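You operate a simulated robot arm through the tools that you are given. There is no shell and no other tool.

You run a simulated robot arm. Do the job below in one go: nothing can be reset, and whatever is moved stays where it is left.

Task
Set the speed that the plate shows, then index the belt once in hand mode.
Fine: mode knob to hand first, off again last; use the controller's buttons.

Only the result counts: the job must be done as asked and must still hold three seconds after the hand-in. Knocking over, shifting, dropping, spilling or breaking anything else fails it.

Robot
A 6-joint arm with a three-finger gripper, fixed in place. Base frame: the origin is on the floor under the middle of its stand, x ahead of it, y to its left, z up. Lengths are in cm, angles in degrees, forces in N, time in s.
It reaches about 121.3 cm from its shoulder. Its first joint turns from -166.0 to 166.0 degrees. Payload 4.89 kg.
The tool frame sits at the grasp point between the pads (the TCP): z along the fingers, y along the line on which they close. The tips reach 3 cm beyond it. The gripper opens to 16.4 cm; its body begins 12.5 cm behind the TCP.
Orientation is that of the tool frame in the base frame, as a unit quaternion [w, x, y, z]. With the fingers straight down and closing along the base's y, the tool's x points along the base's -x, its y along +y and its z along -z.

Tools
- The arm moves only by the tool move_arm. Its argument "plan" is a list of rows, each a list of 7 numbers: the finger opening in m, from 0 to 0.164, then the shift along the base's x, y, z in units of 40 mm (1.0 is 40 mm), then the turn, a rotation vector about the base's x, y, z in units of 8 degrees (1.0 is 8 degrees). In form: [[claw, dx, dy, dz, wx, wy, wz], ...]. A call has 1 to 20 rows; each row shifts and turns the commanded pose from where the row before left it. A call with a number of a shift or a turn outside -1 to 1 is refused whole. Rows are played at 5 a second. More than 5 cm and 8.6 degrees between two rows, or a gripper value outside its range, and nothing of the call is played. A pose out of reach is approached as far as the arm can. The call stops where the force on the tool passes 40 N (or 10 N more than at its start, if that is more) or the arm is blocked; 0.2 s more then pass. Each finger travels about 10.8 cm/s and halts on what it meets, pressing with about 28 N; the grip force reading is that of the motor and also rises with nothing between the fingers. The clock runs only during rows and for 0.2 s after the last one: add rows that do not move to give the fingers time. The reply holds the time, the measured pose of the TCP, the force on the tool along the base axes, the opening and the grip force, in the units named above and with some noise, with the torque about the TCP (base axes, N m) and any sound that the robot's microphone picked up.
- Cameras (640 x 400 px; columns grow to the right, rows downward): "scene" is fixed at [23.44, -49.64, 199.38]; the picture's right is [0.46, -0.89, 0.00], its down [-0.63, -0.33, -0.71] and it looks along [0.63, 0.33, -0.71] (base axes); focal length 349 px, centre (320, 200). "wrist" rides on the gripper at [7.6, -0.2, -15.2] in the tool frame; the picture's right is [0.02, 1.00, 0.00], its down [-0.88, 0.02, -0.47] and it looks along [-0.47, 0.01, 0.88] (tool axes); focal length 247 px, centre (320, 200). There is no depth. A picture from a camera that has moved, and an enlarged one, comes with that camera's place and axes in the base frame and with its lens. The place of the scene camera against the robot may be out by one fixed shift of up to 1.8 cm in any direction.
- capture(camera): a new picture of that camera. The clock stands still meanwhile.
- raise_lower(by): moves the trunk up (or, below 0, down) by that many cm; the arm rides with it, the base frame stays. It gives what a move gives, with no picture.
- zoom(camera, box): a new picture of the part [left, top, right, bottom] of that camera's present view, enlarged. The clock stands still meanwhile.
- hand_in(): hands the job in; it is judged then, once.

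Places have to be worked out from the pictures, the camera data and where the tool is seen. Open the gripper and draw the arm clear of the work before you hand the job in, unless the task says otherwise.

The tools are called by a JSON object that holds its "op" and its "data". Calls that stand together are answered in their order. move_arm: Moves the arm, as the interface text tells. Its arguments: {"type":"object","properties":{"plan":{"type":"array"}},"required":["plan"]} The other tools are called the same way: raise_lower (by) moves the trunk up or down; capture (camera) takes a picture; zoom (camera, box) takes an enlarged picture of a part of a camera's view; hand_in () hands the job in.

At the start:

```text
time_s: 0.0
ee_pos: [68.08, 3.82, 154.12]
ee_rot: [0.001, 0.0, 1.0, 0.0]
contact_force: [0.1, 0.4, 0.1]
wrist_torque: [0.0, 0.02, -0.01]
opening: 16.4
grip_force: 0.1
trunk travel left (down, up): [-22.5, 16.5]
```

scene: 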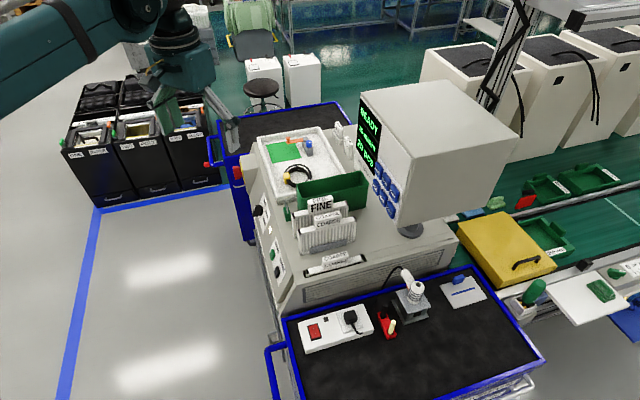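
wrist: 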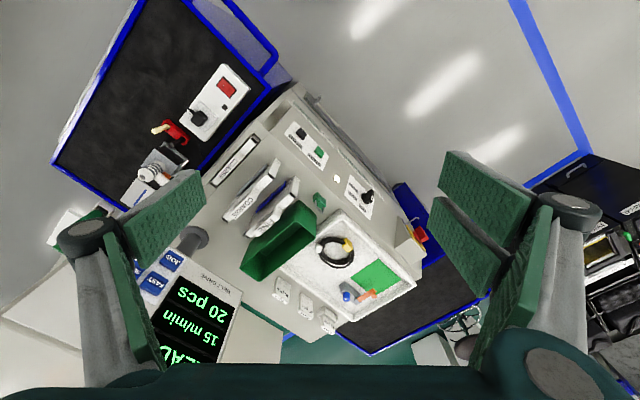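

I start by looking closer at the workstation: controller screen, buttons, plates and the mode knob.

{"op": "zoom", "data": {"camera": "scene", "box": [340, 80, 440, 240]}}

{"op": "zoom", "data": {"camera": "scene", "box": [240, 120, 400, 300]}}

{"op": "zoom", "data": {"camera": "wrist", "box": [200, 80, 420, 330]}}

{"op": "zoom", "data": {"camera": "wrist", "box": [60, 220, 300, 370]}}

```text
2.50 times, centred on (390, 160) of scene
camera zoom: at [23.44, -49.64, 199.38], right [0.46, -0.89, 0.0], down [-0.63, -0.33, -0.71], along [0.63, 0.33, -0.71], focal length 873 px, centre (145, 300)
```

zoom: 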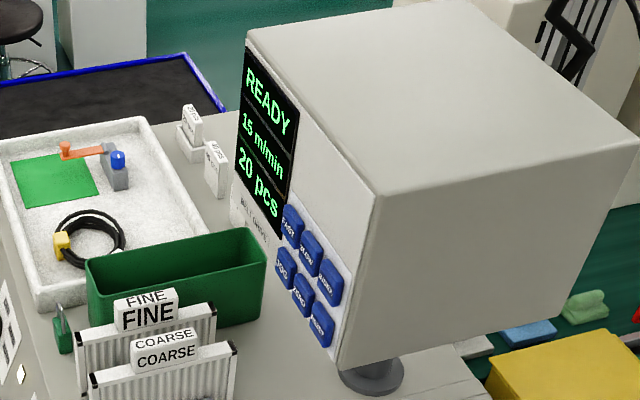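

```text
2.22 times, centred on (320, 210) of scene
camera zoom: at [23.44, -49.64, 199.38], right [0.46, -0.89, 0.0], down [-0.63, -0.33, -0.71], along [0.63, 0.33, -0.71], focal length 776 px, centre (320, 178)
```

zoom: 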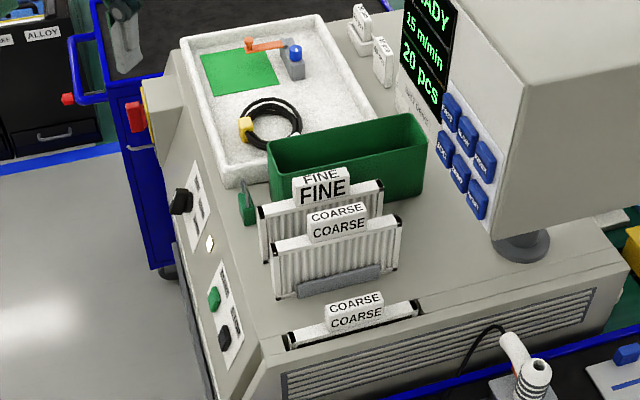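

```text
1.60 times, centred on (310, 205) of wrist
camera zoom: at [60.42, 3.45, 169.16], right [-0.02, 1.0, 0.0], down [0.88, 0.02, 0.47], along [0.47, 0.01, -0.88], focal length 395 px, centre (336, 192)
```

zoom: 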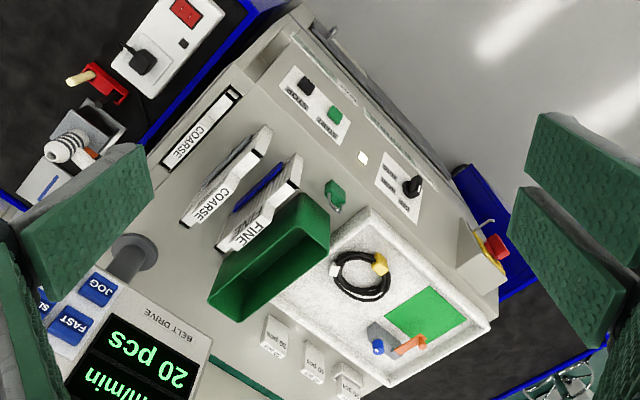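

```text
2.67 times, centred on (180, 295) of wrist
camera zoom: at [60.42, 3.45, 169.16], right [-0.02, 1.0, 0.0], down [0.88, 0.02, 0.47], along [0.47, 0.01, -0.88], focal length 659 px, centre (693, -53)
```

zoom: 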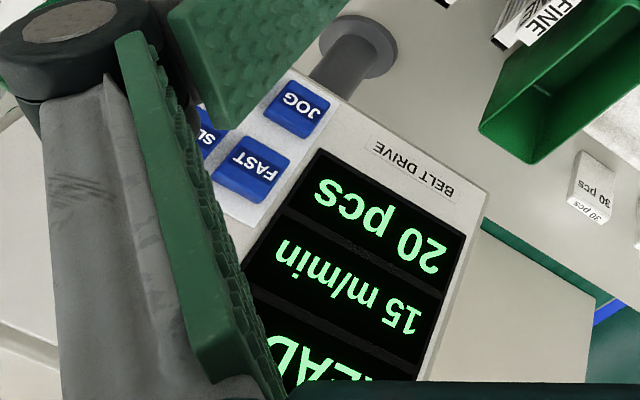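

Zooming in tighter on the buttons, the knob's panel, and the other labels around.

{"op": "zoom", "data": {"camera": "scene", "box": [360, 150, 424, 230]}}

{"op": "zoom", "data": {"camera": "scene", "box": [240, 190, 304, 230]}}

{"op": "zoom", "data": {"camera": "scene", "box": [240, 230, 320, 290]}}

{"op": "zoom", "data": {"camera": "wrist", "box": [330, 160, 400, 220]}}

{"op": "zoom", "data": {"camera": "wrist", "box": [280, 110, 344, 170]}}

{"op": "zoom", "data": {"camera": "scene", "box": [440, 150, 640, 320]}}

{"op": "zoom", "data": {"camera": "scene", "box": [280, 260, 520, 400]}}

```text
5.00 times, centred on (392, 190) of scene
camera zoom: at [23.44, -49.64, 199.38], right [0.46, -0.89, 0.0], down [-0.63, -0.33, -0.71], along [0.63, 0.33, -0.71], focal length 1745 px, centre (-40, 250)
```

zoom: 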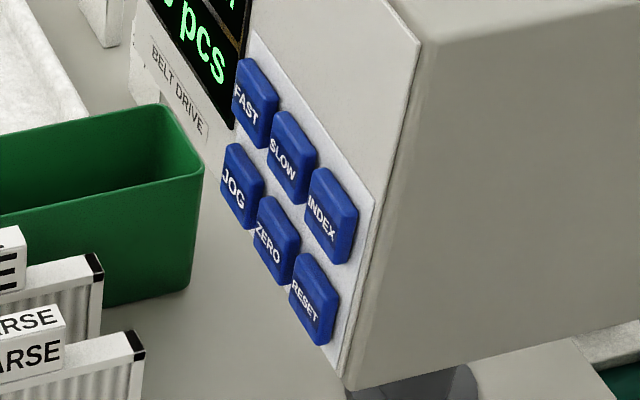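

```text
10.00 times, centred on (272, 210) of scene
camera zoom: at [23.44, -49.64, 199.38], right [0.46, -0.89, 0.0], down [-0.63, -0.33, -0.71], along [0.63, 0.33, -0.71], focal length 3490 px, centre (800, 100)
```

zoom: 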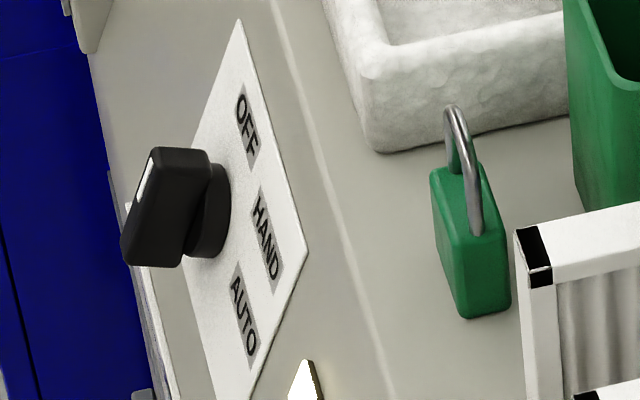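

```text
6.67 times, centred on (280, 260) of scene
camera zoom: at [23.44, -49.64, 199.38], right [0.46, -0.89, 0.0], down [-0.63, -0.33, -0.71], along [0.63, 0.33, -0.71], focal length 2327 px, centre (587, -200)
```

zoom: 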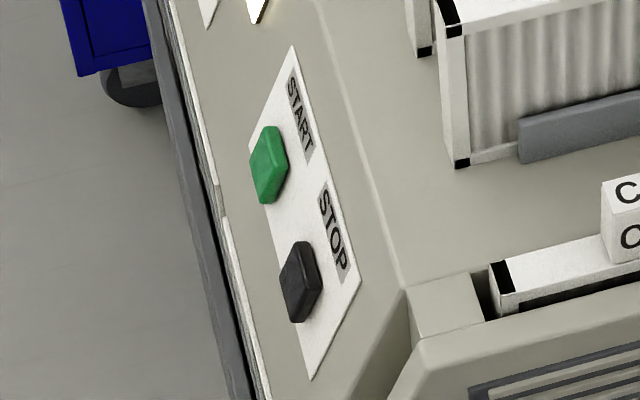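

```text
6.67 times, centred on (365, 190) of wrist
camera zoom: at [60.42, 3.45, 169.16], right [-0.02, 1.0, 0.0], down [0.88, 0.02, 0.47], along [0.47, 0.01, -0.88], focal length 1646 px, centre (20, 267)
```

zoom: 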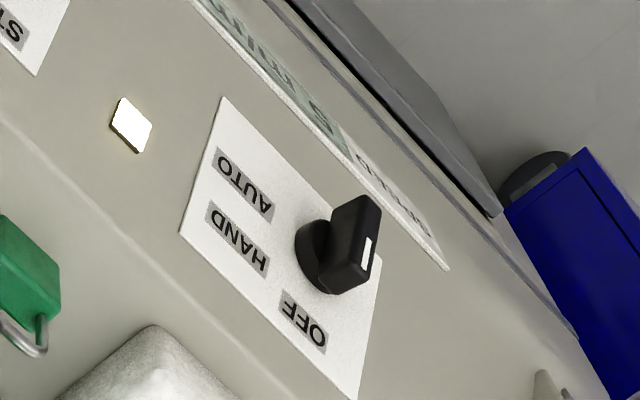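

```text
6.67 times, centred on (312, 140) of wrist
camera zoom: at [60.42, 3.45, 169.16], right [-0.02, 1.0, 0.0], down [0.88, 0.02, 0.47], along [0.47, 0.01, -0.88], focal length 1646 px, centre (373, 600)
```

zoom: 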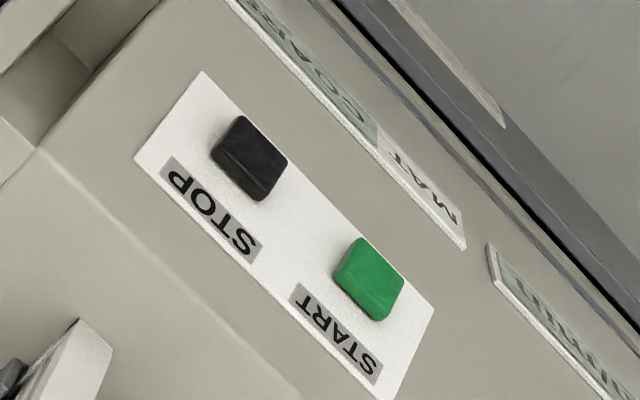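

```text
2.35 times, centred on (540, 235) of scene
camera zoom: at [23.44, -49.64, 199.38], right [0.46, -0.89, 0.0], down [-0.63, -0.33, -0.71], along [0.63, 0.33, -0.71], focal length 821 px, centre (-198, 118)
```

zoom: 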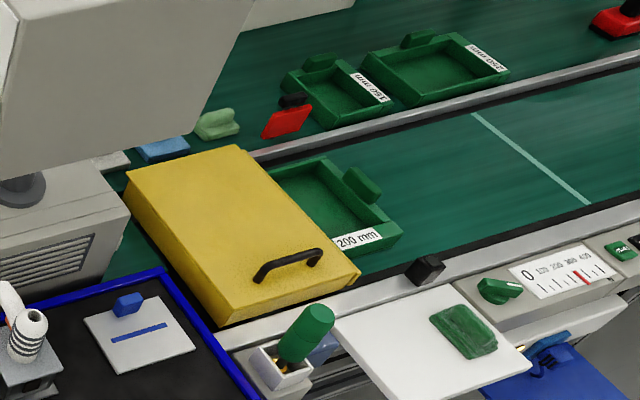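

```text
2.67 times, centred on (400, 330) of scene
camera zoom: at [23.44, -49.64, 199.38], right [0.46, -0.89, 0.0], down [-0.63, -0.33, -0.71], along [0.63, 0.33, -0.71], focal length 931 px, centre (107, -147)
```

zoom: 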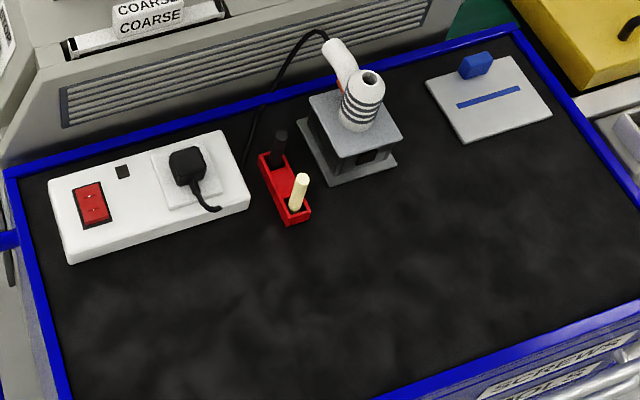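

The wrist view shows plates on the cabinet's front face (one ending in "m/min") just below the knob panel, but too edge-on to read. I judge the knob at about (102, 22, 88), with the panel facing (-0.73, 0.68). I'll move the hand out in front of it, with yaw and tilt, to look at the plates face-on.

{"op": "move_arm", "data": {"plan": [[0.164, 0.206, 0.485, -0.94, 0, 0, -0.9], [0.164, 0.206, 0.485, -0.94, 0, 0, -0.9], [0.164, 0.206, 0.485, -0.94, 0, 0, -0.9], [0.164, 0.206, 0.485, -0.94, 0, 0, -0.9], [0.164, 0.206, 0.485, -0.94, 0, 0, -0.9], [0.164, 0.206, 0.485, -0.94, 0, 0, -0.9], [0.164, 0.206, 0.485, -0.94, -0.639, -0.686, 0], [0.164, 0.206, 0.485, -0.94, -0.639, -0.686, 0], [0.164, 0.206, 0.485, -0.94, -0.639, -0.686, 0], [0.164, 0.206, 0.485, -0.94, -0.639, -0.686, 0], [0.164, 0.206, 0.485, -0.94, -0.639, -0.686, 0], [0.164, 0.206, 0.485, -0.94, -0.639, -0.686, 0], [0.164, 0.206, 0.485, -0.94, 0, 0, 0], [0.164, 0.206, 0.485, -0.94, 0, 0, 0], [0.164, 0.206, 0.485, -0.94, 0, 0, 0], [0.164, 0.206, 0.485, -0.94, 0, 0, 0], [0.164, 0.206, 0.485, -0.94, 0, 0, 0]]}}

```text
time_s: 3.6
ee_pos: [82.03, 36.38, 90.13]
ee_rot: [0.357, 0.34, 0.859, -0.138]
contact_force: [-1.2, -0.6, 1.3]
wrist_torque: [0.22, -0.05, 0.14]
opening: 16.4
grip_force: 0.1
trunk travel left (down, up): [-22.5, 16.5]
```

The hand is in place in front of the panel. I look through both cameras.

{"op": "capture", "data": {"camera": "wrist"}}

{"op": "capture", "data": {"camera": "scene"}}

```text
taken
camera wrist: at [70.12, 47.19, 95.51], right [0.67, 0.74, -0.01], down [0.22, -0.19, 0.96], along [0.71, -0.65, -0.29], focal length 247 px, centre (320, 200)
```

wrist: 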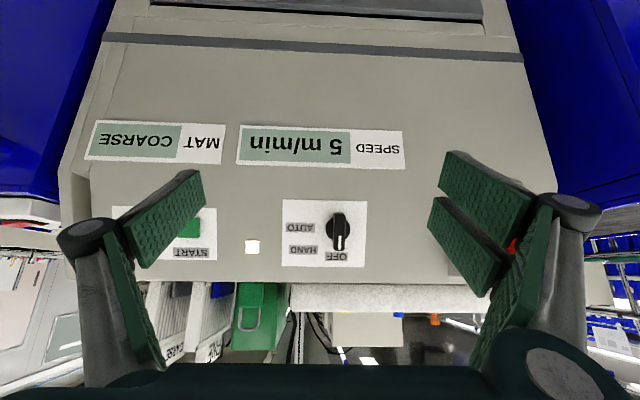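

```text
taken
```

scene: 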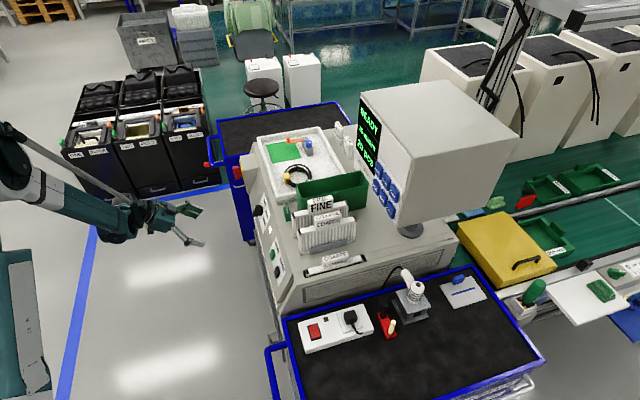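

The plate appears to read "SPEED 5 m/min" (upside down here). I zoom in to make sure and to study the knob.

{"op": "zoom", "data": {"camera": "wrist", "box": [230, 110, 420, 180]}}

{"op": "zoom", "data": {"camera": "wrist", "box": [280, 195, 376, 275]}}

{"op": "zoom", "data": {"camera": "scene", "box": [240, 170, 304, 230]}}

{"op": "zoom", "data": {"camera": "scene", "box": [100, 180, 228, 260]}}

```text
3.37 times, centred on (325, 145) of wrist
camera zoom: at [70.12, 47.19, 95.51], right [0.67, 0.74, -0.01], down [0.22, -0.19, 0.96], along [0.71, -0.65, -0.29], focal length 832 px, centre (303, 385)
```

zoom: 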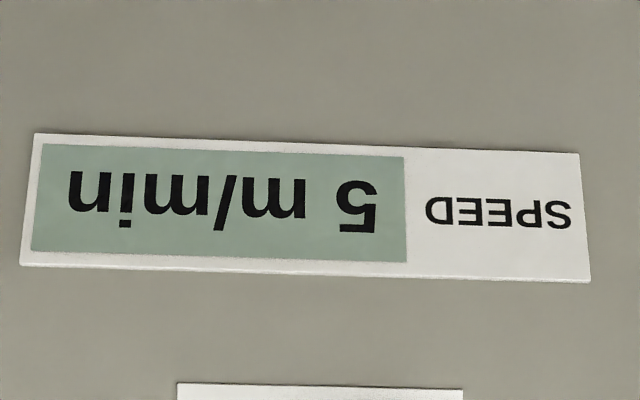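

```text
5.00 times, centred on (328, 235) of wrist
camera zoom: at [70.12, 47.19, 95.51], right [0.67, 0.74, -0.01], down [0.22, -0.19, 0.96], along [0.71, -0.65, -0.29], focal length 1235 px, centre (280, 25)
```

zoom: 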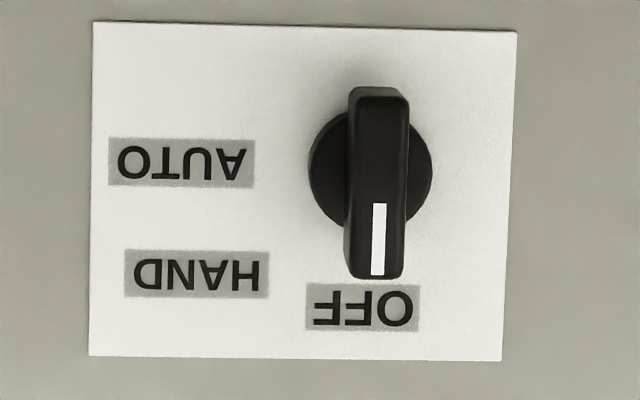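

```text
6.67 times, centred on (272, 200) of scene
camera zoom: at [23.44, -49.64, 199.38], right [0.46, -0.89, 0.0], down [-0.63, -0.33, -0.71], along [0.63, 0.33, -0.71], focal length 2327 px, centre (640, 200)
```

zoom: 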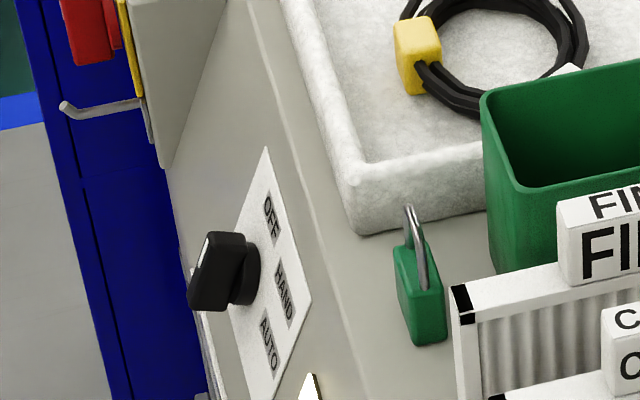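

```text
5.00 times, centred on (164, 220) of scene
camera zoom: at [23.44, -49.64, 199.38], right [0.46, -0.89, 0.0], down [-0.63, -0.33, -0.71], along [0.63, 0.33, -0.71], focal length 1745 px, centre (1100, 100)
```

zoom: 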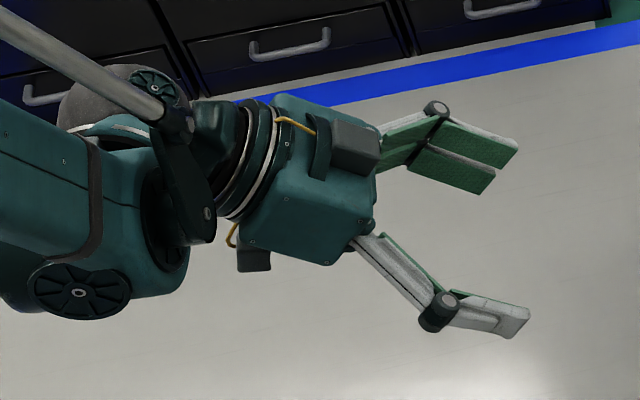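

The plate reads "SPEED 5 m/min", and the knob points to OFF (up), with HAND about 45° clockwise and AUTO about 90°. Triangulating the panel gives an inward normal of about (0.665, -0.639, -0.386) and a knob axis near (103, 21.2, 88.0). I'll close the gripper in free space to see its closed shape.

{"op": "move_arm", "data": {"plan": [[0.0, 0, 0, 0, 0, 0, 0], [0.0, 0, 0, 0, 0, 0, 0], [0.0, 0, 0, 0, 0, 0, 0], [0.0, 0, 0, 0, 0, 0, 0], [0.0, 0, 0, 0, 0, 0, 0]]}}

{"op": "capture", "data": {"camera": "wrist"}}

{"op": "zoom", "data": {"camera": "scene", "box": [100, 180, 228, 260]}}

```text
time_s: 4.8
ee_pos: [81.99, 36.43, 90.23]
ee_rot: [0.357, 0.34, 0.859, -0.14]
contact_force: [0.6, -0.3, -0.5]
wrist_torque: [0.03, 0.01, 0.0]
opening: 0.0
grip_force: 27.3
trunk travel left (down, up): [-22.5, 16.5]
```

```text
taken
camera wrist: at [70.17, 47.24, 95.48], right [0.67, 0.74, -0.01], down [0.22, -0.19, 0.96], along [0.71, -0.65, -0.29], focal length 247 px, centre (320, 200)
```

wrist: 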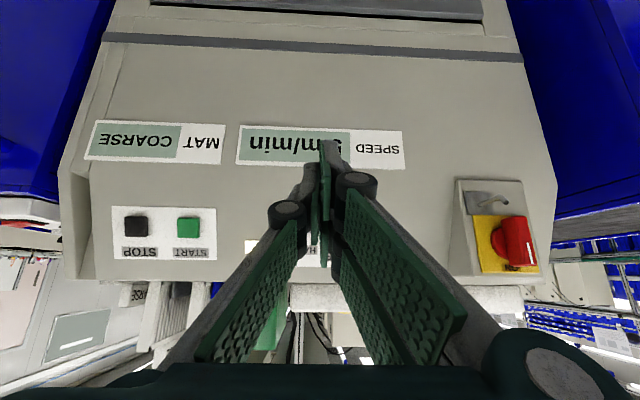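

```text
5.00 times, centred on (164, 220) of scene
camera zoom: at [23.44, -49.64, 199.38], right [0.46, -0.89, 0.0], down [-0.63, -0.33, -0.71], along [0.63, 0.33, -0.71], focal length 1745 px, centre (1100, 100)
```

zoom: 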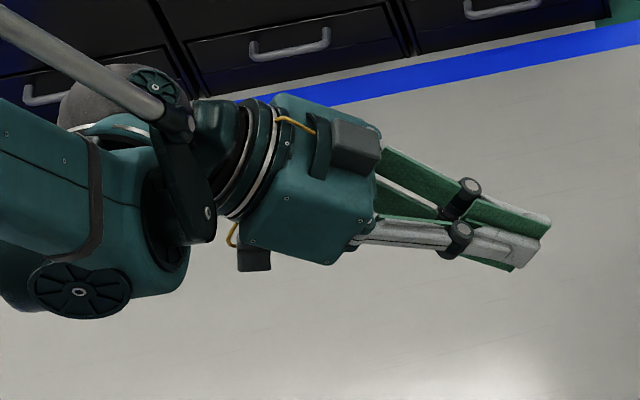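

Zooming on the closed tips to get their width and thickness.

{"op": "zoom", "data": {"camera": "wrist", "box": [256, 120, 400, 210]}}

{"op": "zoom", "data": {"camera": "scene", "box": [172, 206, 220, 240]}}

{"op": "zoom", "data": {"camera": "scene", "box": [350, 90, 430, 240]}}

```text
4.44 times, centred on (328, 165) of wrist
camera zoom: at [70.17, 47.24, 95.48], right [0.67, 0.74, -0.01], down [0.22, -0.19, 0.96], along [0.71, -0.65, -0.29], focal length 1098 px, centre (284, 356)
```

zoom: 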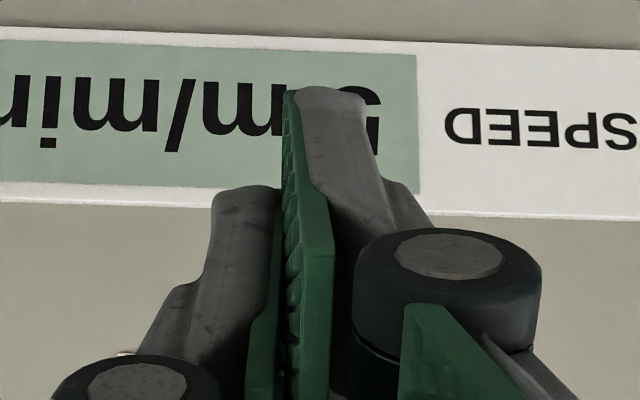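

```text
11.76 times, centred on (196, 223) of scene
camera zoom: at [23.44, -49.64, 199.38], right [0.46, -0.89, 0.0], down [-0.63, -0.33, -0.71], along [0.63, 0.33, -0.71], focal length 4106 px, centre (1779, -71)
```

zoom: 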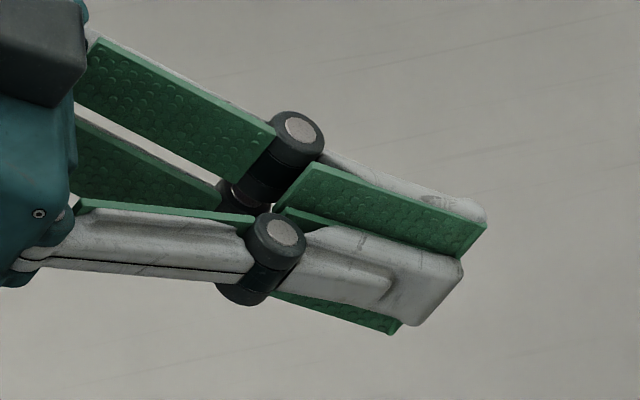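

```text
2.67 times, centred on (390, 165) of scene
camera zoom: at [23.44, -49.64, 199.38], right [0.46, -0.89, 0.0], down [-0.63, -0.33, -0.71], along [0.63, 0.33, -0.71], focal length 931 px, centre (133, 293)
```

zoom: 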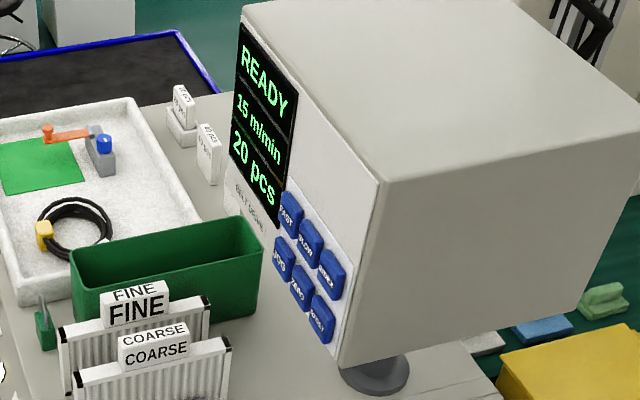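

Closed, the tips form a blade about 3 cm thick: one finger facing a pair. Now I'll align the tool with the panel normal in front of the knob, fingertips roughly 10 cm off the panel and half open, then check the alignment.

{"op": "move_arm", "data": {"plan": [[0.07, 0.77, -0.43, 0.175, -0.64, -0.674, -0.02], [0.07, 0.77, -0.43, 0.175, -0.64, -0.674, -0.02], [0.07, 0.77, -0.43, 0.175, -0.64, -0.674, -0.02], [0.07, 0.77, -0.43, 0.175, 0, 0, 0], [0.07, 0, 0, 0, 0, 0, 0], [0.07, 0, 0, 0, 0, 0, 0]]}}

{"op": "capture", "data": {"camera": "wrist"}}

{"op": "zoom", "data": {"camera": "scene", "box": [180, 160, 308, 240]}}

```text
time_s: 6.2
ee_pos: [94.37, 29.75, 93.16]
ee_rot: [0.515, 0.31, 0.772, -0.206]
contact_force: [0.0, -1.3, -0.1]
wrist_torque: [0.0, -0.03, -0.02]
opening: 7.02
grip_force: 0.1
trunk travel left (down, up): [-22.5, 16.5]
```

```text
taken
camera wrist: at [82.03, 41.23, 91.84], right [0.68, 0.73, -0.02], down [-0.06, 0.08, 1.0], along [0.73, -0.68, 0.1], focal length 247 px, centre (320, 200)
```

wrist: 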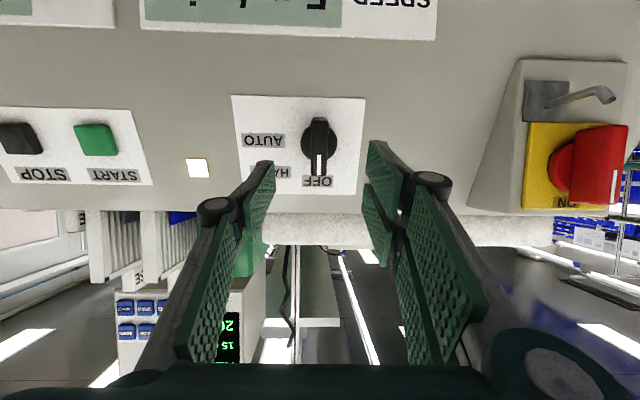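

```text
5.00 times, centred on (244, 200) of scene
camera zoom: at [23.44, -49.64, 199.38], right [0.46, -0.89, 0.0], down [-0.63, -0.33, -0.71], along [0.63, 0.33, -0.71], focal length 1745 px, centre (700, 200)
```

zoom: 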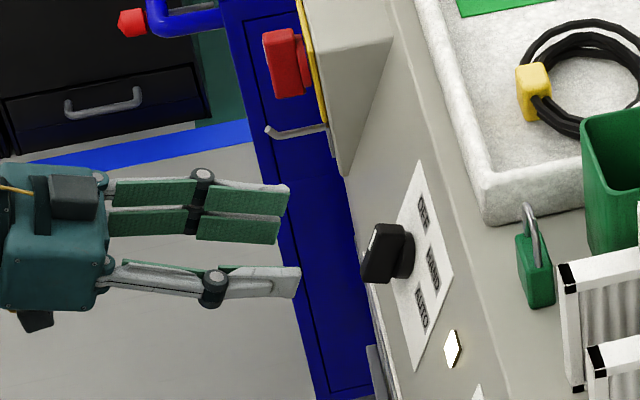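

Tool axis now matches the panel normal. I zoom on the knob between the fingers to refine its position.

{"op": "zoom", "data": {"camera": "wrist", "box": [230, 90, 374, 200]}}

```text
3.64 times, centred on (302, 145) of wrist
camera zoom: at [82.03, 41.23, 91.84], right [0.68, 0.73, -0.02], down [-0.06, 0.08, 1.0], along [0.73, -0.68, 0.1], focal length 898 px, centre (386, 400)
```

zoom: 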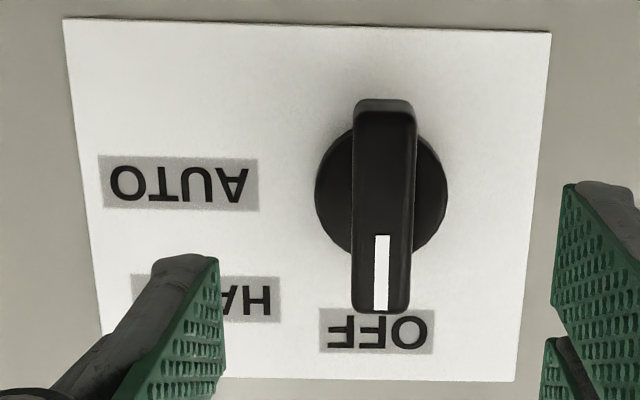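

The knob axis sits within about 0.4 cm of the tool axis. I'll advance along the normal until the fingertips straddle the handle (tips about 2 cm off the panel), still open.

{"op": "move_arm", "data": {"plan": [[0.06, 0.416, -0.418, -0.274, 0, 0, 0], [0.06, 0.416, -0.418, -0.274, 0, 0, 0], [0.06, 0.416, -0.418, -0.274, 0, 0, 0], [0.06, 0, 0, 0, 0, 0, 0]]}}

{"op": "zoom", "data": {"camera": "wrist", "box": [200, 60, 440, 210]}}

{"op": "zoom", "data": {"camera": "scene", "box": [216, 180, 296, 230]}}

```text
time_s: 7.2
ee_pos: [99.31, 24.66, 89.8]
ee_rot: [0.514, 0.31, 0.773, -0.205]
contact_force: [-1.3, 1.1, 0.2]
wrist_torque: [-0.03, 0.02, -0.02]
opening: 5.99
grip_force: 0.0
trunk travel left (down, up): [-22.5, 16.5]
```

```text
2.67 times, centred on (320, 135) of wrist
camera zoom: at [86.93, 36.21, 88.52], right [0.68, 0.73, -0.02], down [-0.06, 0.08, 1.0], along [0.73, -0.68, 0.1], focal length 659 px, centre (320, 373)
```

zoom: 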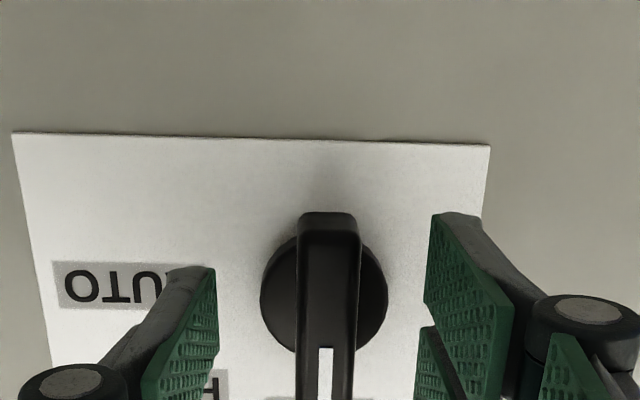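

```text
8.00 times, centred on (256, 205) of scene
camera zoom: at [23.44, -49.64, 199.38], right [0.46, -0.89, 0.0], down [-0.63, -0.33, -0.71], along [0.63, 0.33, -0.71], focal length 2792 px, centre (832, 160)
```

zoom: 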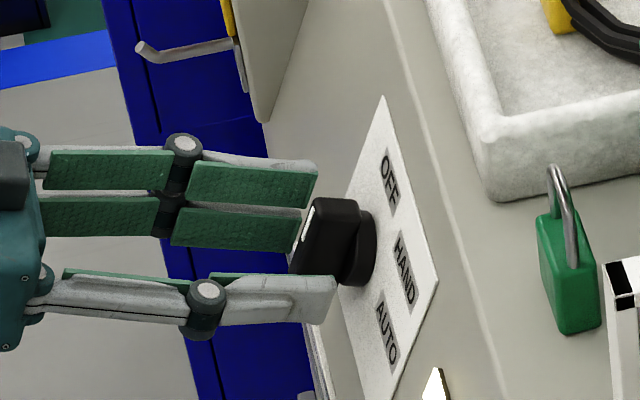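

The fingers straddle the handle cleanly and clear of the disc. Now I close on it without moving.

{"op": "move_arm", "data": {"plan": [[0.03, 0, 0, 0, 0, 0, 0], [0.01, 0, 0, 0, 0, 0, 0], [0.01, 0, 0, 0, 0, 0, 0], [0.01, 0, 0, 0, 0, 0, 0]]}}

{"op": "zoom", "data": {"camera": "wrist", "box": [200, 60, 440, 210]}}

```text
time_s: 8.2
ee_pos: [99.41, 24.91, 89.76]
ee_rot: [0.515, 0.309, 0.773, -0.204]
contact_force: [36.2, 15.9, 11.6]
wrist_torque: [0.43, -0.55, 0.59]
opening: 1.79
grip_force: 45.0
trunk travel left (down, up): [-22.5, 16.5]
```

```text
2.67 times, centred on (320, 135) of wrist
camera zoom: at [87.02, 36.33, 88.52], right [0.68, 0.73, -0.02], down [-0.06, 0.08, 1.0], along [0.73, -0.68, 0.1], focal length 659 px, centre (320, 373)
```

zoom: 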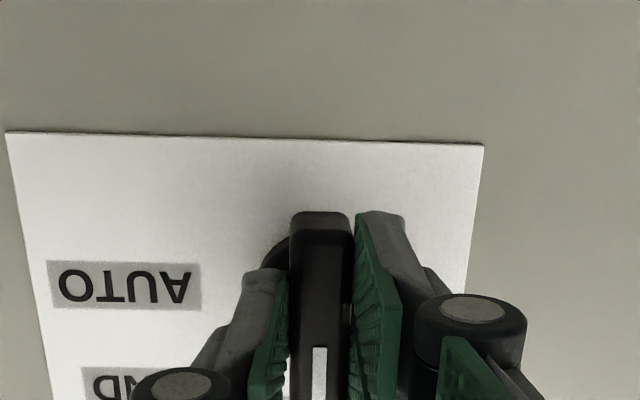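

Gripped at 1.8 cm, but the tool feels about 36 N pushing it toward +y of the tool, so I'm a few millimetres off-centre. I'll shift about 0.25 cm along that direction to relieve it before turning.

{"op": "move_arm", "data": {"plan": [[0.01, 0.043, 0.045, 0, 0, 0, 0], [0.01, 0, 0, 0, 0, 0, 0]]}}

```text
time_s: 8.8
ee_pos: [99.42, 24.86, 89.89]
ee_rot: [0.516, 0.308, 0.772, -0.205]
contact_force: [26.2, 15.5, 25.4]
wrist_torque: [0.23, -0.57, 0.48]
opening: 1.79
grip_force: 45.0
trunk travel left (down, up): [-22.5, 16.5]
```

Force is still about 40 N, so rather than fight it I'll loosen the grip to 2.2 cm, so the pads just cage the handle, and read the force again.

{"op": "move_arm", "data": {"plan": [[0.024, 0, 0, 0, 0, 0, 0], [0.024, 0, 0, 0, 0, 0, 0], [0.024, 0, 0, 0, 0, 0, 0]]}}

{"op": "zoom", "data": {"camera": "wrist", "box": [200, 60, 440, 210]}}

```text
time_s: 9.6
ee_pos: [99.34, 24.89, 89.66]
ee_rot: [0.515, 0.31, 0.773, -0.206]
contact_force: [-0.5, -1.2, 0.0]
wrist_torque: [-0.01, -0.02, -0.05]
opening: 2.39
grip_force: 0.0
trunk travel left (down, up): [-22.5, 16.5]
```

```text
2.67 times, centred on (320, 135) of wrist
camera zoom: at [87.03, 36.31, 88.43], right [0.68, 0.73, -0.02], down [-0.06, 0.08, 1.0], along [0.73, -0.68, 0.1], focal length 659 px, centre (320, 373)
```

zoom: 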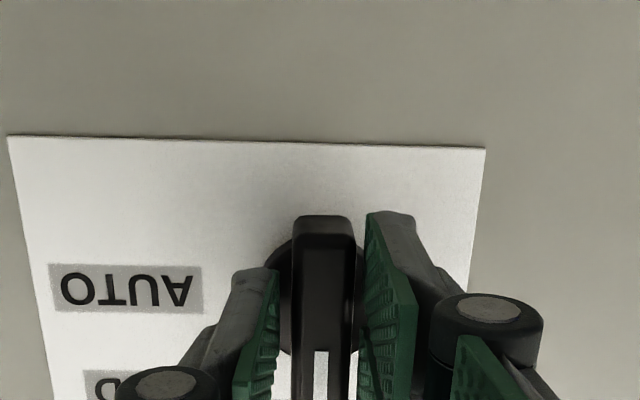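

No load now and the handle sits centred between the pads. I'll turn clockwise (as the operator sees it) about the panel normal by 40°, then check the pointer.

{"op": "move_arm", "data": {"plan": [[0.024, 0, 0, 0, 0.667, -0.637, -0.384], [0.024, 0, 0, 0, 0.667, -0.637, -0.384], [0.024, 0, 0, 0, 0.667, -0.637, -0.384], [0.024, 0, 0, 0, 0.667, -0.637, -0.384], [0.024, 0, 0, 0, 0.667, -0.637, -0.384], [0.024, 0, 0, 0, 0, 0, 0]]}}

{"op": "capture", "data": {"camera": "wrist"}}

{"op": "zoom", "data": {"camera": "scene", "box": [216, 180, 296, 230]}}

```text
time_s: 11.0
ee_pos: [99.47, 24.9, 89.6]
ee_rot: [0.555, 0.554, 0.62, -0.017]
contact_force: [0.3, -0.1, -0.2]
wrist_torque: [0.02, -0.01, 0.03]
opening: 2.41
grip_force: 0.1
trunk travel left (down, up): [-22.5, 16.5]
```

```text
taken
camera wrist: at [90.94, 39.6, 89.86], right [0.71, 0.4, 0.58], down [-0.51, -0.28, 0.81], along [0.49, -0.87, 0.0], focal length 247 px, centre (320, 200)
```

wrist: 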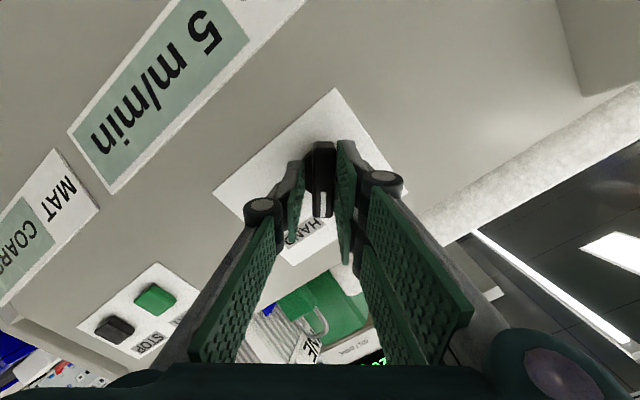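

```text
8.00 times, centred on (256, 205) of scene
camera zoom: at [23.44, -49.64, 199.38], right [0.46, -0.89, 0.0], down [-0.63, -0.33, -0.71], along [0.63, 0.33, -0.71], focal length 2792 px, centre (832, 160)
```

zoom: 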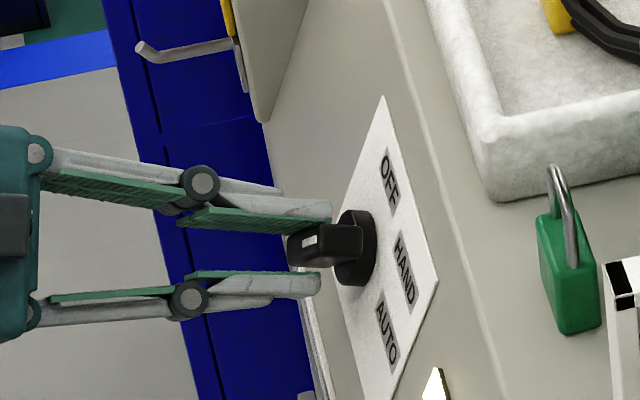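

The knob turned with it and no load remains, which suggests it snapped into a detent. I zoom in to judge the pointer angle against HAND.

{"op": "zoom", "data": {"camera": "wrist", "box": [230, 110, 410, 260]}}

{"op": "zoom", "data": {"camera": "scene", "box": [356, 90, 412, 180]}}

```text
2.67 times, centred on (320, 185) of wrist
camera zoom: at [90.94, 39.6, 89.86], right [0.71, 0.4, 0.58], down [-0.51, -0.28, 0.81], along [0.49, -0.87, 0.0], focal length 659 px, centre (320, 240)
```

zoom: 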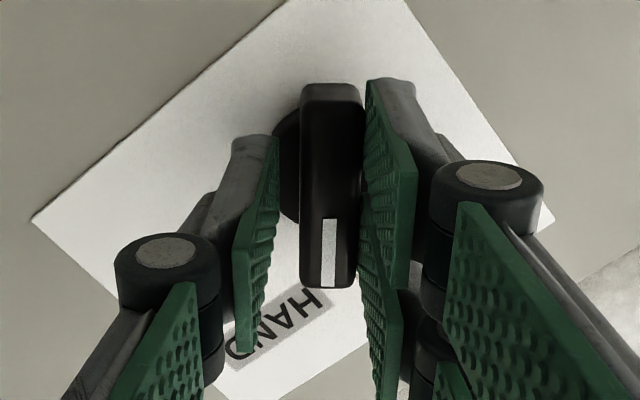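

```text
4.44 times, centred on (384, 135) of scene
camera zoom: at [23.44, -49.64, 199.38], right [0.46, -0.89, 0.0], down [-0.63, -0.33, -0.71], along [0.63, 0.33, -0.71], focal length 1551 px, centre (36, 489)
```

zoom: 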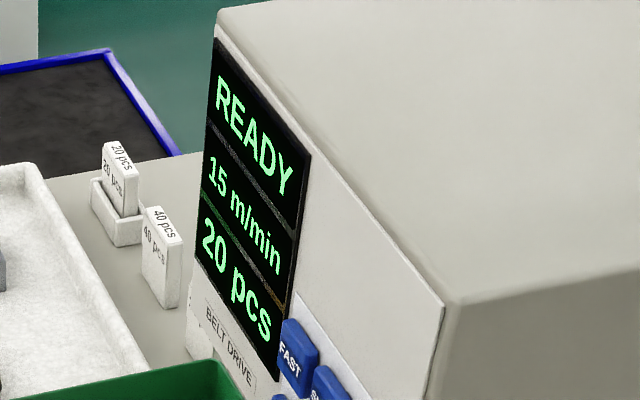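

The handle looks aligned with the tool, so it has turned about 40° and sits free. I'll back straight out along the normal to get a clean look at the pointer.

{"op": "move_arm", "data": {"plan": [[0.03, -0.3335, 0.3185, 0.192, 0, 0, 0], [0.05, -0.667, 0.637, 0.384, 0, 0, 0], [0.05, -0.667, 0.637, 0.384, 0, 0, 0], [0.05, 0, 0, 0, 0, 0, 0]]}}

{"op": "zoom", "data": {"camera": "wrist", "box": [220, 90, 412, 210]}}

{"op": "zoom", "data": {"camera": "scene", "box": [216, 180, 296, 230]}}

```text
time_s: 12.0
ee_pos: [93.02, 31.34, 93.54]
ee_rot: [0.556, 0.553, 0.62, -0.015]
contact_force: [-1.2, 0.0, 0.6]
wrist_torque: [0.01, 0.04, 0.02]
opening: 4.99
grip_force: 0.1
trunk travel left (down, up): [-22.5, 16.5]
```

```text
3.33 times, centred on (316, 150) of wrist
camera zoom: at [84.47, 45.92, 93.8], right [0.71, 0.4, 0.58], down [-0.51, -0.28, 0.81], along [0.49, -0.87, 0.0], focal length 823 px, centre (333, 367)
```

zoom: 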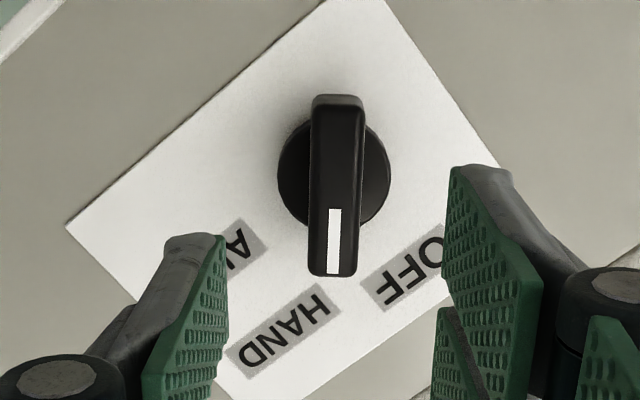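

```text
8.00 times, centred on (256, 205) of scene
camera zoom: at [23.44, -49.64, 199.38], right [0.46, -0.89, 0.0], down [-0.63, -0.33, -0.71], along [0.63, 0.33, -0.71], focal length 2792 px, centre (832, 160)
```

zoom: 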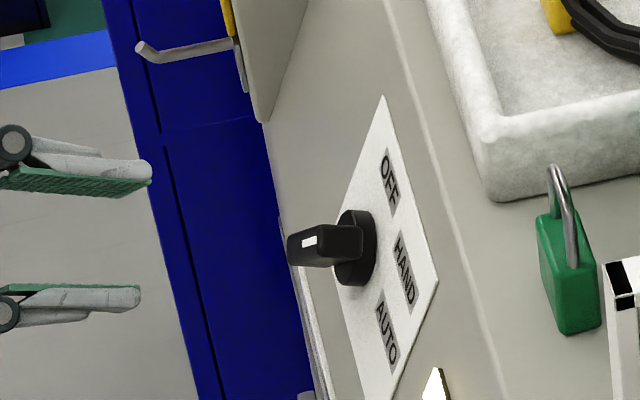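

Clean view: the pointer has turned about 40° and sits near the H end of HAND. To learn whether that is a detent or a half-way stop, I'll go back in, nudge it a little further clockwise, relax, and look again.

{"op": "move_arm", "data": {"plan": [[0.035, 0.667, -0.637, -0.384, 0, 0, 0], [0.03, 0.667, -0.637, -0.384, 0, 0, 0], [0.024, 0.3335, -0.3185, -0.192, 0, 0, 0], [0.024, 0, 0, 0, 0, 0, 0], [0.024, 0, 0, 0, 0.333, -0.318, -0.192], [0.024, 0, 0, 0, 0.333, -0.318, -0.192], [0.024, 0, 0, 0, 0.333, -0.318, -0.192], [0.024, 0, 0, 0, 0, 0, 0]]}}

{"op": "zoom", "data": {"camera": "wrist", "box": [230, 110, 410, 260]}}

```text
time_s: 12.8
ee_pos: [99.06, 25.56, 89.86]
ee_rot: [0.556, 0.552, 0.621, -0.015]
contact_force: [-15.0, 16.3, 21.8]
wrist_torque: [-0.23, -0.44, 0.34]
opening: 2.86
grip_force: 2.8
trunk travel left (down, up): [-22.5, 16.5]
stopped in row 4: the force on the tool passed its limit at 51 N (the readings are from after the stop); the commanded pose is now the measured one
```

```text
2.67 times, centred on (320, 185) of wrist
camera zoom: at [90.42, 40.05, 90.0], right [0.71, 0.41, 0.58], down [-0.51, -0.28, 0.81], along [0.49, -0.87, 0.01], focal length 659 px, centre (320, 240)
```

zoom: 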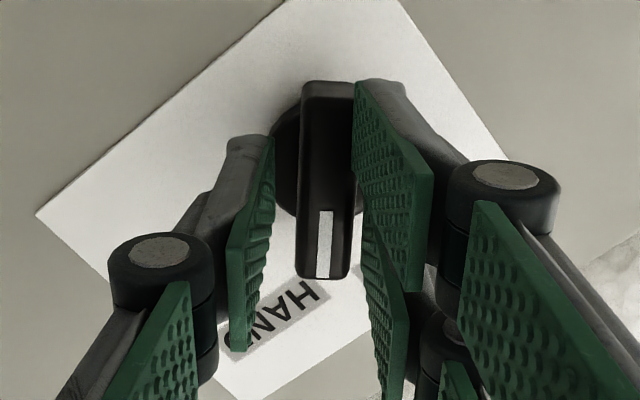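

The insertion touched: a pair finger's tip caught the handle's edge because the fingers were narrowing on the way in, about 29 N pushing back. I open and back out a few centimetres, then check the knob.

{"op": "move_arm", "data": {"plan": [[0.05, -0.2, 0.191, 0.115, 0, 0, 0], [0.05, -0.4, 0.382, 0.23, 0, 0, 0], [0.05, -0.667, 0.637, 0.384, 0, 0, 0], [0.05, 0, 0, 0, 0, 0, 0]]}}

{"op": "zoom", "data": {"camera": "wrist", "box": [220, 90, 412, 210]}}

```text
time_s: 13.8
ee_pos: [94.24, 30.31, 92.36]
ee_rot: [0.556, 0.551, 0.622, -0.014]
contact_force: [-1.0, -0.5, 0.1]
wrist_torque: [0.03, 0.02, 0.02]
opening: 4.99
grip_force: 0.1
trunk travel left (down, up): [-22.5, 16.5]
```

```text
3.33 times, centred on (316, 150) of wrist
camera zoom: at [85.64, 44.84, 92.63], right [0.71, 0.4, 0.58], down [-0.51, -0.28, 0.81], along [0.49, -0.87, 0.0], focal length 823 px, centre (333, 367)
```

zoom: 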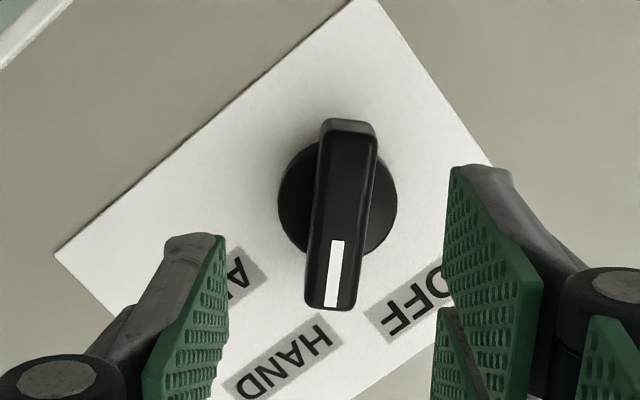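

The knob now points about 45–46° clockwise, right at HAND. I check the controller's display and the panel from the scene camera.

{"op": "zoom", "data": {"camera": "scene", "box": [350, 90, 430, 240]}}

{"op": "zoom", "data": {"camera": "scene", "box": [232, 180, 312, 230]}}

{"op": "capture", "data": {"camera": "wrist"}}

```text
2.67 times, centred on (390, 165) of scene
camera zoom: at [23.44, -49.64, 199.38], right [0.46, -0.89, 0.0], down [-0.63, -0.33, -0.71], along [0.63, 0.33, -0.71], focal length 931 px, centre (133, 293)
```

zoom: 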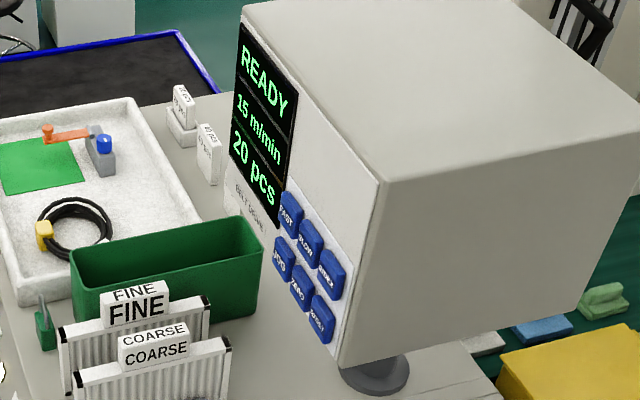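

```text
8.00 times, centred on (272, 205) of scene
camera zoom: at [23.44, -49.64, 199.38], right [0.46, -0.89, 0.0], down [-0.63, -0.33, -0.71], along [0.63, 0.33, -0.71], focal length 2792 px, centre (704, 160)
```

zoom: 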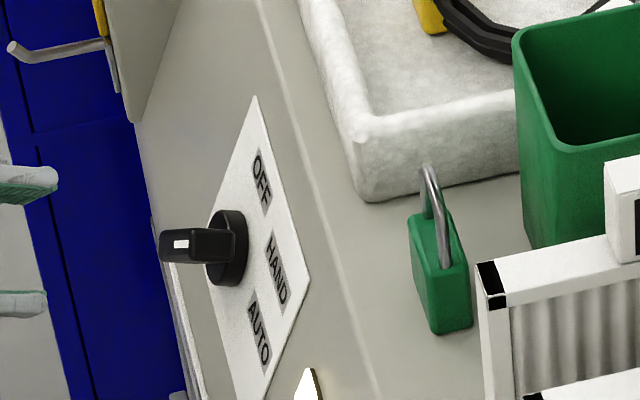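

```text
taken
camera wrist: at [85.64, 44.84, 92.63], right [0.71, 0.4, 0.58], down [-0.51, -0.28, 0.81], along [0.49, -0.87, 0.0], focal length 247 px, centre (320, 200)
```

wrist: 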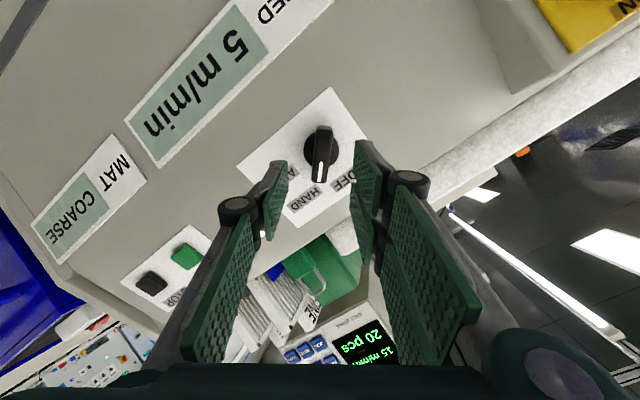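

The triangulated buttons are: FAST ≈ (98.6, -28.5, 133.6), SLOW ≈ (95.3, -31.9, 133.6), INDEX ≈ (92.1, -35.3, 133.5), with the second row about 6 cm lower. The knob is at HAND, so I back off and begin swinging up toward the controller. On the way I roll the hand so the camera ends up above the fingers.

{"op": "move_arm", "data": {"plan": [[0.05, -0.667, 0.637, 0.384, 0, 0, 0], [0.05, -0.667, 0.637, 0.384, 0.657, -0.612, -0.37], [0.04, -0.667, 0.637, 0.384, 0.657, -0.612, -0.37], [0.03, -0.1, -0.7, 0.9, 0.657, -0.612, -0.37], [0.02, -0.1, -0.7, 0.9, 0.657, -0.612, -0.37], [0.01, -0.1, -0.7, 0.9, 0.657, -0.612, -0.37], [0.0, -0.1, -0.7, 0.9, 0.657, -0.612, -0.37], [0.0, -0.1, -0.7, 0.9, 0.657, -0.612, -0.37], [0.0, -0.1, -0.7, 0.9, 0.657, -0.612, -0.37], [0.0, -0.1, -0.7, 0.9, 0.657, -0.612, -0.37]]}}

```text
time_s: 16.0
ee_pos: [86.95, 16.99, 118.25]
ee_rot: [0.477, 0.779, 0.338, 0.226]
contact_force: [1.8, 6.3, -2.9]
wrist_torque: [-0.65, -0.1, -0.78]
opening: 0.0
grip_force: 28.0
out of reach, approached as far as the arm can: row 8, 9, 10
trunk travel left (down, up): [-22.5, 16.5]
```

The roll stopped around 90°, which looks like a wrist joint limit in that direction (I'm in free air). I'll roll back the other way while moving in front of the controller at a safe height, then see how far the opposite direction goes.

{"op": "move_arm", "data": {"plan": [[0.0, 0, 0, 0, -0.657, 0.612, 0.37], [0.0, 0, 0, 0, -0.657, 0.612, 0.37], [0.0, 0, 0, 0, -0.657, 0.612, 0.37], [0.0, -0.05, -0.38, 0.4, -0.657, 0.612, 0.37], [0.0, -0.05, -0.38, 0.4, -0.657, 0.612, 0.37], [0.0, -0.05, -0.38, 0.4, -0.657, 0.612, 0.37], [0.0, -0.05, -0.38, 0.4, -0.657, 0.612, 0.37], [0.0, -0.05, -0.38, 0.4, -0.657, 0.612, 0.37], [0.0, -0.05, -0.38, 0.4, -0.657, 0.612, 0.37], [0.0, -0.05, -0.38, 0.4, -0.657, 0.612, 0.37], [0.0, -0.05, -0.38, 0.4, -0.657, 0.612, 0.37], [0.0, -0.05, -0.38, 0.4, -0.657, 0.612, 0.37], [0.0, -0.05, -0.38, 0.4, -0.657, 0.612, 0.37], [0.0, -0.05, -0.38, 0.4, -0.657, 0.612, 0.37], [0.0, 0, 0, 0, 0, 0, 0]]}}

```text
time_s: 19.2
ee_pos: [84.52, -0.72, 136.35]
ee_rot: [0.465, 0.201, 0.806, -0.306]
contact_force: [0.0, -1.0, 0.7]
wrist_torque: [0.05, -0.01, 0.0]
opening: 0.0
grip_force: 27.6
trunk travel left (down, up): [-22.5, 16.5]
```

The roll is now at about -18° and the pose is clean. I'll continue rolling in the negative direction, in place, to see if the camera can come out on top.

{"op": "move_arm", "data": {"plan": [[0.0, 0, 0, 0, -0.627, 0.68, 0.38], [0.0, 0, 0, 0, -0.627, 0.68, 0.38], [0.0, 0, 0, 0, -0.627, 0.68, 0.38], [0.0, 0, 0, 0, -0.627, 0.68, 0.38], [0.0, 0, 0, 0, -0.627, 0.68, 0.38], [0.0, 0, 0, 0, -0.627, 0.68, 0.38], [0.0, 0, 0, 0, -0.627, 0.68, 0.38], [0.0, 0, 0, 0, -0.627, 0.68, 0.38], [0.0, 0, 0, 0, -0.627, 0.68, 0.38], [0.0, 0, 0, 0, -0.627, 0.68, 0.38]]}}

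```text
time_s: 21.4
ee_pos: [84.68, -0.68, 136.27]
ee_rot: [0.159, -0.364, 0.746, -0.535]
contact_force: [-0.7, 0.2, -0.1]
wrist_torque: [0.01, -0.02, 0.02]
opening: 0.0
grip_force: 27.6
trunk travel left (down, up): [-22.5, 16.5]
```

Rolled 80° further with no limit. I continue the same way for the rest.

{"op": "move_arm", "data": {"plan": [[0.0, 0, 0, 0, -0.627, 0.68, 0.38], [0.0, 0, 0, 0, -0.627, 0.68, 0.38], [0.0, 0, 0, 0, -0.627, 0.68, 0.38], [0.0, 0, 0, 0, -0.627, 0.68, 0.38], [0.0, 0, 0, 0, -0.627, 0.68, 0.38], [0.0, 0, 0, 0, -0.627, 0.68, 0.38], [0.0, 0, 0, 0, -0.627, 0.68, 0.38], [0.0, 0, 0, 0, -0.627, 0.68, 0.38], [0.0, 0, 0, 0, -0.627, 0.68, 0.38], [0.0, 0, 0, 0, -0.627, 0.68, 0.38], [0.0, 0, 0, 0, 0, 0, 0]]}}

{"op": "capture", "data": {"camera": "wrist"}}

{"op": "capture", "data": {"camera": "scene"}}

```text
time_s: 23.8
ee_pos: [84.71, -0.69, 136.35]
ee_rot: [0.22, 0.759, -0.336, 0.512]
contact_force: [-0.3, 0.4, 0.4]
wrist_torque: [-0.03, -0.03, 0.01]
opening: 0.0
grip_force: 28.2
trunk travel left (down, up): [-22.5, 16.5]
```

```text
taken
camera wrist: at [77.09, 7.46, 149.06], right [-0.73, -0.68, 0.01], down [-0.53, 0.56, -0.64], along [0.43, -0.47, -0.77], focal length 247 px, centre (320, 200)
```

wrist: 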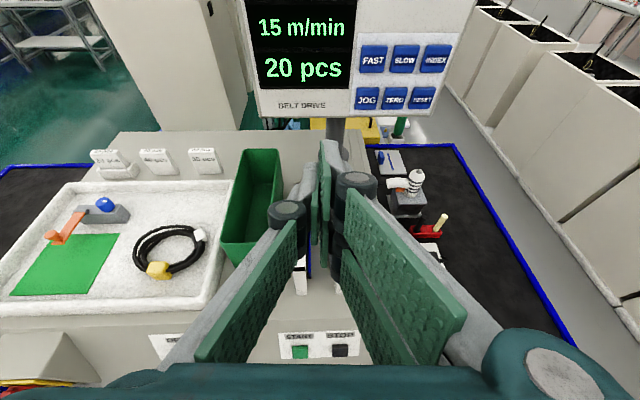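

```text
taken
```

scene: 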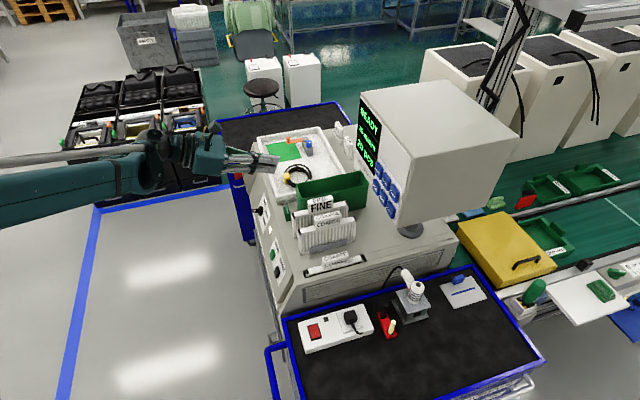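

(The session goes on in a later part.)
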